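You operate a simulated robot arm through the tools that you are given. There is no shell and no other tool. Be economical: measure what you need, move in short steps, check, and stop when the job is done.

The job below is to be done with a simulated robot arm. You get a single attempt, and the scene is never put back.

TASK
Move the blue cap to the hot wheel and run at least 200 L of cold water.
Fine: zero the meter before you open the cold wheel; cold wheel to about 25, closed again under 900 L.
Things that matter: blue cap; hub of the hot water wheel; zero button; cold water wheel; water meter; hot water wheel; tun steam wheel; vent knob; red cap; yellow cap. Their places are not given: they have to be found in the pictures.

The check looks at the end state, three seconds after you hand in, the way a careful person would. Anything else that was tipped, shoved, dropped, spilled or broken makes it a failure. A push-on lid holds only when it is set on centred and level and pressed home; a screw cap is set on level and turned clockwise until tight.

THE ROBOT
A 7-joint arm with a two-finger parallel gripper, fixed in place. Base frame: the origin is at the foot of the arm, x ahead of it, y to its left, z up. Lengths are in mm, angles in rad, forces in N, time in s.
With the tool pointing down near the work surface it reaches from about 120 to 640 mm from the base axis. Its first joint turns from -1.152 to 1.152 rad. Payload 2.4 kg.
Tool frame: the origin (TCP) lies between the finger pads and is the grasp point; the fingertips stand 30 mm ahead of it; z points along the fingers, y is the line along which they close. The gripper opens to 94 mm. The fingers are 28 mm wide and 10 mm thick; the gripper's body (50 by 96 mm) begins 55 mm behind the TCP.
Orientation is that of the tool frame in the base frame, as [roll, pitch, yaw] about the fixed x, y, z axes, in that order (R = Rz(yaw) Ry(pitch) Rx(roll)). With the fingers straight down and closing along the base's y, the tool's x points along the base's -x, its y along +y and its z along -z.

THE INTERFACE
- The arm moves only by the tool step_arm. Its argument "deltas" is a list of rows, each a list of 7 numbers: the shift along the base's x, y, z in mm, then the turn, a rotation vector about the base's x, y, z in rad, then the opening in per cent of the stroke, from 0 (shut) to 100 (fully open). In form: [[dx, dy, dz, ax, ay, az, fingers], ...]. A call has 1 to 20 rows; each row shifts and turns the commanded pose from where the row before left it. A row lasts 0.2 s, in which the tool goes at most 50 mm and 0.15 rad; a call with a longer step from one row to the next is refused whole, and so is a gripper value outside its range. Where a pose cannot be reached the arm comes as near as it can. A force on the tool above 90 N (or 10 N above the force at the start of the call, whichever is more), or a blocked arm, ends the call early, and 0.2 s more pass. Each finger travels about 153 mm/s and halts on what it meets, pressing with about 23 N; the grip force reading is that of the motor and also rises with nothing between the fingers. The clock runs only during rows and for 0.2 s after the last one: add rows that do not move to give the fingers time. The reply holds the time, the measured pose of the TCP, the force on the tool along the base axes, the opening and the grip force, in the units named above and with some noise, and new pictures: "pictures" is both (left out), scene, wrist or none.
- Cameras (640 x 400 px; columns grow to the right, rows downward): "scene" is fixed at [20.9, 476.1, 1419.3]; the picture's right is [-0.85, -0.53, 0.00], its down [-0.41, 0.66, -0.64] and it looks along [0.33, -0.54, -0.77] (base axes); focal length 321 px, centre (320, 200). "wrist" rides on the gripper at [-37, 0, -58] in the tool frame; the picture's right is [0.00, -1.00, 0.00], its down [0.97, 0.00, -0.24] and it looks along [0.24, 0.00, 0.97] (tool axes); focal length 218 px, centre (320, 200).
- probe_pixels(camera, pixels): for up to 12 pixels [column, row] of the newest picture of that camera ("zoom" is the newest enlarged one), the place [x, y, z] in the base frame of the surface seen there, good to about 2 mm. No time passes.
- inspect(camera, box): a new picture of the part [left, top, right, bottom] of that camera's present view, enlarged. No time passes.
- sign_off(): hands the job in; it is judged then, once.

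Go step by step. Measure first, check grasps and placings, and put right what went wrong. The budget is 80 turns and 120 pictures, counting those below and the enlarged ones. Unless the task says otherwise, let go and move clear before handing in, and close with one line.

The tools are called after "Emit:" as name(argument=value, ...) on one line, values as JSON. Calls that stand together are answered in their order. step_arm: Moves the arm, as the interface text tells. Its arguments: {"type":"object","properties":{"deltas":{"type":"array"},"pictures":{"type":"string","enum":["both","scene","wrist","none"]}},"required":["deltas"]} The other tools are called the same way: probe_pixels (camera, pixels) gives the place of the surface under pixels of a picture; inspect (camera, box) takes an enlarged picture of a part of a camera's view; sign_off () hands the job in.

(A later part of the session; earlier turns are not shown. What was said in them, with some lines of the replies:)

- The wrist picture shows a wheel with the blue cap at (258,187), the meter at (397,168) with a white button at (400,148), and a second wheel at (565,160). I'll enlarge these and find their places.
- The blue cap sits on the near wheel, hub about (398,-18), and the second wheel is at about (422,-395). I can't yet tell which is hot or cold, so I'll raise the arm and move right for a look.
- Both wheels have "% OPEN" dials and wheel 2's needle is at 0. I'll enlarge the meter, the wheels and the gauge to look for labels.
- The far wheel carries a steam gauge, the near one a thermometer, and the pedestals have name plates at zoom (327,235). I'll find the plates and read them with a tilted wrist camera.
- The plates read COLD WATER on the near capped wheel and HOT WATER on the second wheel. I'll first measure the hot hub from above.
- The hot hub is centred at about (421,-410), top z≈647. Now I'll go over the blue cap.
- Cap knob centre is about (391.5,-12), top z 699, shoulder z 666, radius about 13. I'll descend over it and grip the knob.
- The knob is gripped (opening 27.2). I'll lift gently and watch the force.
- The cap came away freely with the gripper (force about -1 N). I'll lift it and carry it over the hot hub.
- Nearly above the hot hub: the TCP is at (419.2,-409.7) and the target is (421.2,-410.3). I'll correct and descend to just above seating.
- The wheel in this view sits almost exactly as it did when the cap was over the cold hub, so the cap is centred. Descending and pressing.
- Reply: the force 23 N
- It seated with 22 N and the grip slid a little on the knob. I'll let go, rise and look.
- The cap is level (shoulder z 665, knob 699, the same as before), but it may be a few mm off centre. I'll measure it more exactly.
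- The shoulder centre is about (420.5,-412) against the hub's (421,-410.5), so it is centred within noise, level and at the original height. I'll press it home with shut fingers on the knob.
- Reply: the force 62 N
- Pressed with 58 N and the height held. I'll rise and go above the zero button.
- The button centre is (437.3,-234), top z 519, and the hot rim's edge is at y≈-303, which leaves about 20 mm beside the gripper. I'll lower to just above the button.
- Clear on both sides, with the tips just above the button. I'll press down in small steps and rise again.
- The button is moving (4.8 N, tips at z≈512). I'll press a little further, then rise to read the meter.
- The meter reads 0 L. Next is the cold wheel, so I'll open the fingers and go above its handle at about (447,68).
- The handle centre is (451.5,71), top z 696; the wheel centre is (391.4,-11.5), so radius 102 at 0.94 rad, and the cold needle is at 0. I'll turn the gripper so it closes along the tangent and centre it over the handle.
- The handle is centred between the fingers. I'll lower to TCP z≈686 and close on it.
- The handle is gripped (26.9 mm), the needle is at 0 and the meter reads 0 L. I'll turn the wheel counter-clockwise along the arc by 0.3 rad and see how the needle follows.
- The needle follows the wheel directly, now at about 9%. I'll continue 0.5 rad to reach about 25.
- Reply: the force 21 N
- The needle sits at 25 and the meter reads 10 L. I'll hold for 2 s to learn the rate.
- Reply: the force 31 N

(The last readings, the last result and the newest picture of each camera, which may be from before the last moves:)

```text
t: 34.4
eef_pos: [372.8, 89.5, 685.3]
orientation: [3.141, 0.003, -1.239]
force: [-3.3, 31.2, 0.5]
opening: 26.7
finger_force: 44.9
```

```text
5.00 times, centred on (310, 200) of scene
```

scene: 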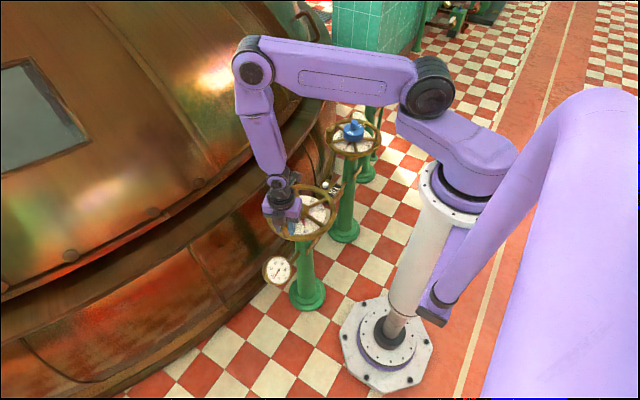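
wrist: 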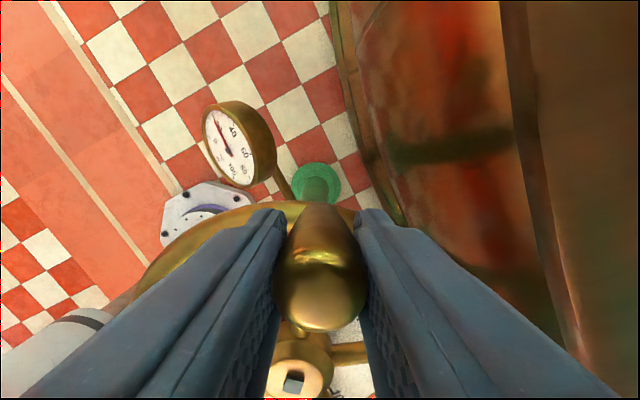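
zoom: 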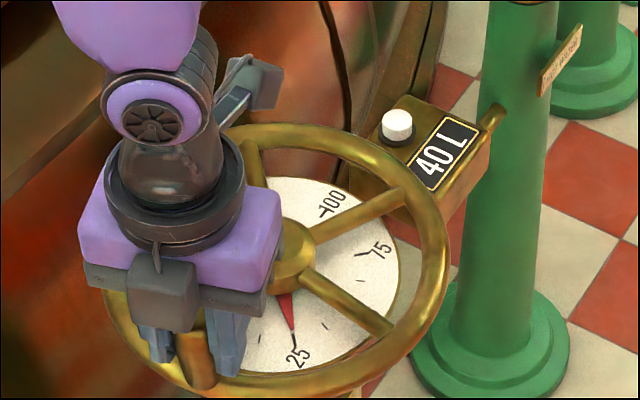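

The flow is about 16 L/s, with 40 L so far. I'll wait in steps of about 4 s.

Emit:
step_arm(deltas=[[0, 0, 0, 0, 0, 0, 0], [0, 0, 0, 0, 0, 0, 0], [0, 0, 0, 0, 0, 0, 0], [0, 0, 0, 0, 0, 0, 0], [0, 0, 0, 0, 0, 0, 0], [0, 0, 0, 0, 0, 0, 0], [0, 0, 0, 0, 0, 0, 0], [0, 0, 0, 0, 0, 0, 0], [0, 0, 0, 0, 0, 0, 0], [0, 0, 0, 0, 0, 0, 0], [0, 0, 0, 0, 0, 0, 0], [0, 0, 0, 0, 0, 0, 0], [0, 0, 0, 0, 0, 0, 0], [0, 0, 0, 0, 0, 0, 0], [0, 0, 0, 0, 0, 0, 0], [0, 0, 0, 0, 0, 0, 0], [0, 0, 0, 0, 0, 0, 0], [0, 0, 0, 0, 0, 0, 0], [0, 0, 0, 0, 0, 0, 0], [0, 0, 0, 0, 0, 0, 0]], pictures="none")

Emit:
step_arm(deltas=[[0, 0, 0, 0, 0, 0, 0], [0, 0, 0, 0, 0, 0, 0], [0, 0, 0, 0, 0, 0, 0], [0, 0, 0, 0, 0, 0, 0], [0, 0, 0, 0, 0, 0, 0], [0, 0, 0, 0, 0, 0, 0], [0, 0, 0, 0, 0, 0, 0], [0, 0, 0, 0, 0, 0, 0], [0, 0, 0, 0, 0, 0, 0], [0, 0, 0, 0, 0, 0, 0], [0, 0, 0, 0, 0, 0, 0], [0, 0, 0, 0, 0, 0, 0], [0, 0, 0, 0, 0, 0, 0], [0, 0, 0, 0, 0, 0, 0], [0, 0, 0, 0, 0, 0, 0], [0, 0, 0, 0, 0, 0, 0], [0, 0, 0, 0, 0, 0, 0], [0, 0, 0, 0, 0, 0, 0], [0, 0, 0, 0, 0, 0, 0], [0, 0, 0, 0, 0, 0, 0]], pictures="none")

Emit:
step_arm(deltas=[[0, 0, 0, 0, 0, 0, 0], [0, 0, 0, 0, 0, 0, 0], [0, 0, 0, 0, 0, 0, 0], [0, 0, 0, 0, 0, 0, 0], [0, 0, 0, 0, 0, 0, 0], [0, 0, 0, 0, 0, 0, 0], [0, 0, 0, 0, 0, 0, 0], [0, 0, 0, 0, 0, 0, 0], [0, 0, 0, 0, 0, 0, 0], [0, 0, 0, 0, 0, 0, 0], [0, 0, 0, 0, 0, 0, 0], [0, 0, 0, 0, 0, 0, 0], [0, 0, 0, 0, 0, 0, 0], [0, 0, 0, 0, 0, 0, 0], [0, 0, 0, 0, 0, 0, 0], [0, 0, 0, 0, 0, 0, 0], [0, 0, 0, 0, 0, 0, 0], [0, 0, 0, 0, 0, 0, 0], [0, 0, 0, 0, 0, 0, 0], [0, 0, 0, 0, 0, 0, 0]], pictures="scene")

Emit:
inspect(camera="scene", box=[250, 160, 370, 240])

```text
t: 38.6
eef_pos: [373.2, 91.0, 686.6]
orientation: [-3.14, 0.002, -1.237]
force: [-5.6, 30.5, -0.9]
opening: 26.8
finger_force: 45.2
```

```text
t: 42.8
eef_pos: [373.4, 89.6, 686.2]
orientation: [-3.14, 0.001, -1.238]
force: [-5.2, 29.8, -2.5]
opening: 26.8
finger_force: 45.2
```

```text
t: 47.0
eef_pos: [372.8, 91.3, 686.0]
orientation: [-3.139, 0.002, -1.239]
force: [-4.7, 29.4, -1.8]
opening: 26.8
finger_force: 45.4
```

scene: 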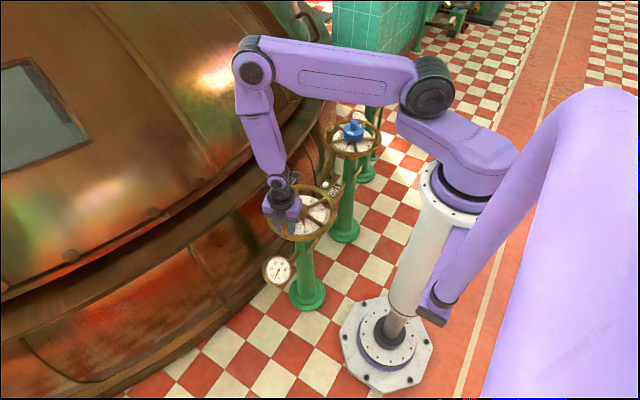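

```text
5.00 times, centred on (310, 200) of scene
```

zoom: 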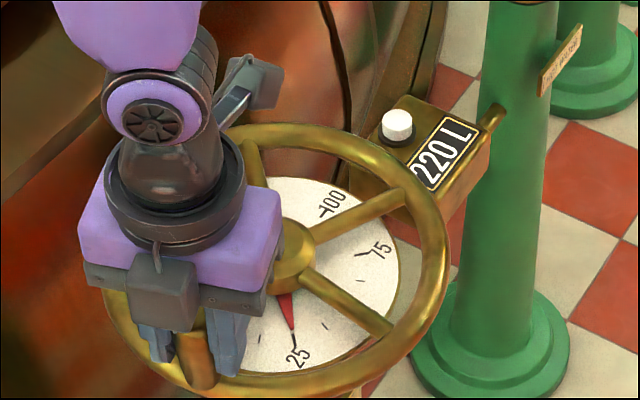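

220 L so far, and I'll run on a little for margin.

Emit:
step_arm(deltas=[[0, 0, 0, 0, 0, 0, 0], [0, 0, 0, 0, 0, 0, 0], [0, 0, 0, 0, 0, 0, 0], [0, 0, 0, 0, 0, 0, 0], [0, 0, 0, 0, 0, 0, 0], [0, 0, 0, 0, 0, 0, 0], [0, 0, 0, 0, 0, 0, 0], [0, 0, 0, 0, 0, 0, 0], [0, 0, 0, 0, 0, 0, 0], [0, 0, 0, 0, 0, 0, 0], [0, 0, 0, 0, 0, 0, 0], [0, 0, 0, 0, 0, 0, 0], [0, 0, 0, 0, 0, 0, 0], [0, 0, 0, 0, 0, 0, 0], [0, 0, 0, 0, 0, 0, 0], [0, 0, 0, 0, 0, 0, 0], [0, 0, 0, 0, 0, 0, 0], [0, 0, 0, 0, 0, 0, 0], [0, 0, 0, 0, 0, 0, 0], [0, 0, 0, 0, 0, 0, 0]], pictures="none")

Emit:
step_arm(deltas=[[10.1, 1.5, 0, 0, 0, -0.1, 0], [10.2, 0.4, 0, 0, 0, -0.1, 0], [10.2, -0.6, 0, 0, 0, -0.1, 0], [10.0, -1.6, 0, 0, 0, -0.1, 0], [9.9, -2.6, 0, 0, 0, -0.1, 0], [9.5, -3.6, 0, 0, 0, -0.1, 0], [9.2, -4.5, 0, 0, 0, -0.1, 0], [8.7, -5.4, 0, 0, 0, -0.1, 0], [0, 0, 0, 0, 0, 0, 0]], pictures="scene")

Emit:
inspect(camera="scene", box=[250, 160, 370, 240])

```text
t: 51.2
eef_pos: [374.7, 89.0, 687.3]
orientation: [3.141, 0.001, -1.239]
force: [-5.2, 29.9, -1.1]
opening: 26.6
finger_force: 44.8
```

```text
t: 53.2
eef_pos: [449.6, 70.5, 684.5]
orientation: [3.138, -0.002, -2.043]
force: [-6.1, 1.6, 32.7]
opening: 26.8
finger_force: 44.6
```

scene: 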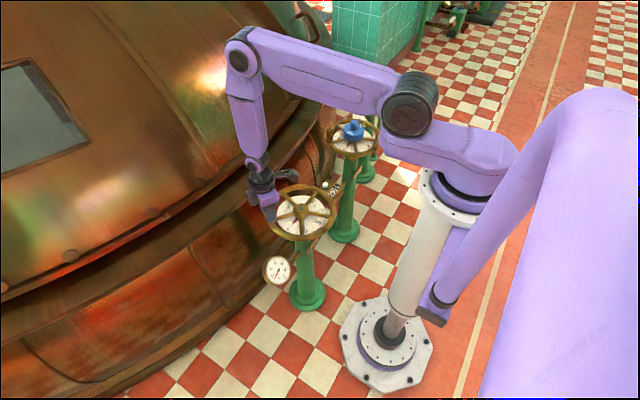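

```text
5.00 times, centred on (310, 200) of scene
```

zoom: 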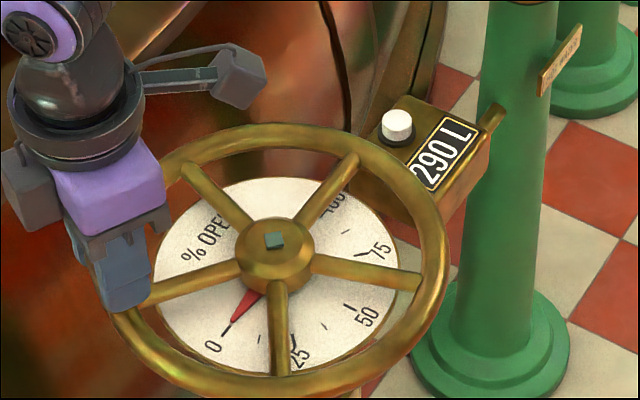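

The needle is back at 0 with 290 L. I'll push slightly further clockwise to make sure it is on its stop.

Emit:
step_arm(deltas=[[1.6, -1.2, 0, 0, 0, 0, 0], [1.6, -1.2, 0, 0, 0, 0, 0], [0, 0, 0, 0, 0, 0, 0]], pictures="none")

Emit:
inspect(camera="scene", box=[280, 190, 320, 235])

```text
t: 54.0
eef_pos: [449.8, 71.2, 686.4]
orientation: [3.134, -0.005, -2.036]
force: [-29.2, 24.9, 20.4]
opening: 26.9
finger_force: 44.8
```

```text
8.89 times, centred on (300, 212) of scene
```

zoom: 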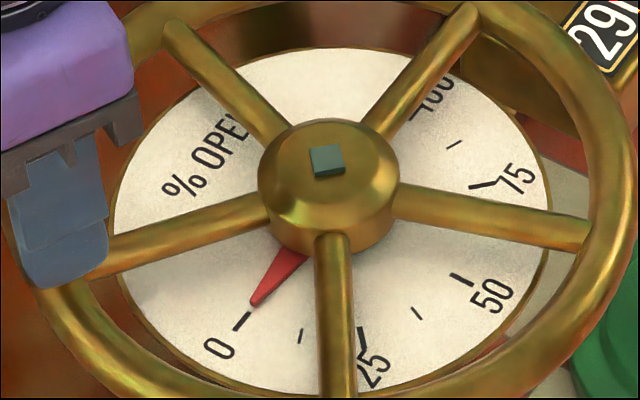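

The wheel is hard on its stop (38 N, no movement). I'll let go, rise and move clear.

Emit:
step_arm(deltas=[[0, 0, 0, 0, 0, 0, 80], [0, 0, 0, 0, 0, 0, 80], [0, 0, 0, 0, 0, 0, 80], [0, 0, 30, 0, 0, 0, 80], [0, 0, 40, 0, 0, 0, 80], [0, 0, 40, 0, 0, 0, 80], [-20, 0, 30, 0, 0, 0, 80], [-20, 0, 0, 0, 0, 0, 80], [0, 0, 0, 0, 0, 0, 80]])

Emit:
inspect(camera="scene", box=[250, 160, 370, 240])

Emit:
inspect(camera="scene", box=[310, 90, 400, 160])

```text
t: 56.0
eef_pos: [413.9, 68.2, 826.0]
orientation: [-3.141, 0.003, -2.043]
force: [-0.2, -0.3, -0.5]
opening: 75.1
finger_force: 0.1
```

scene: 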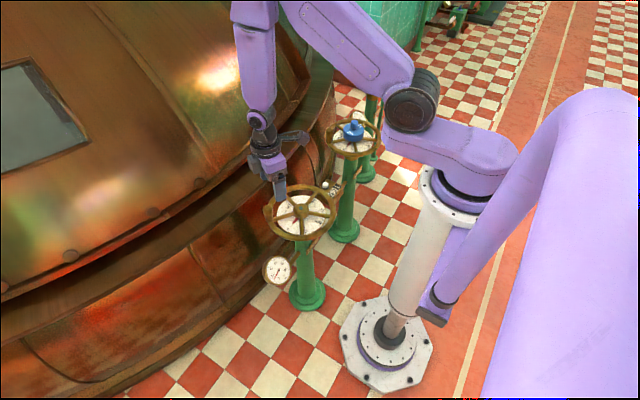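
wrist: 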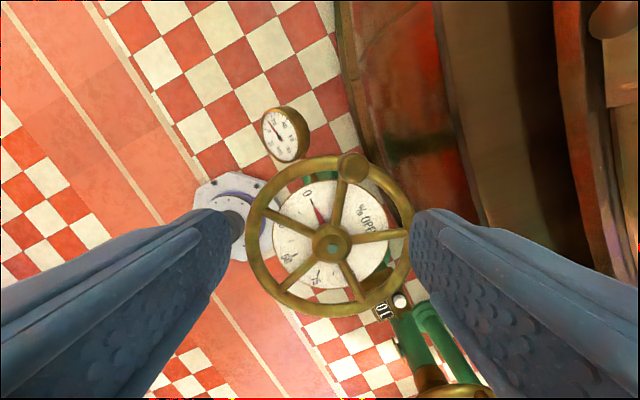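

```text
5.00 times, centred on (310, 200) of scene
```

zoom: 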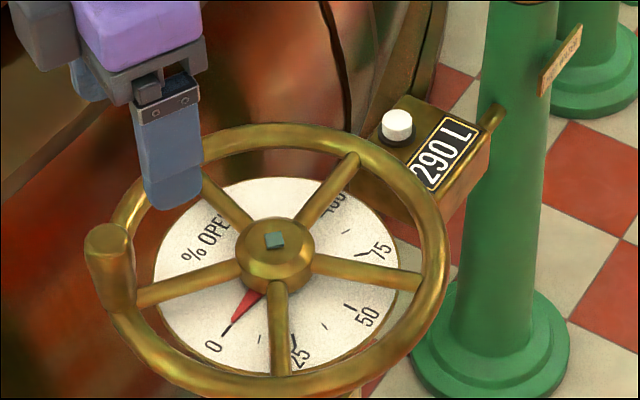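

```text
5.71 times, centred on (355, 125) of scene
```

zoom: 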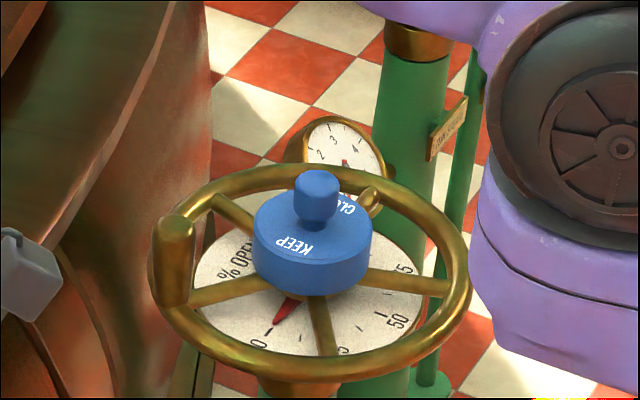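

The cold needle is at 0 with the meter steady at 290 L. The blue cap sits level on the hot hub, the hot needle is at 0 and the arm is clear, so I'm handing in.

Emit:
sign_off()

```text
The job is handed in.
```

The blue cap is pressed onto the hot wheel's hub, the meter was zeroed before opening, and the cold wheel ran at about 25 and was closed again at 290 L.
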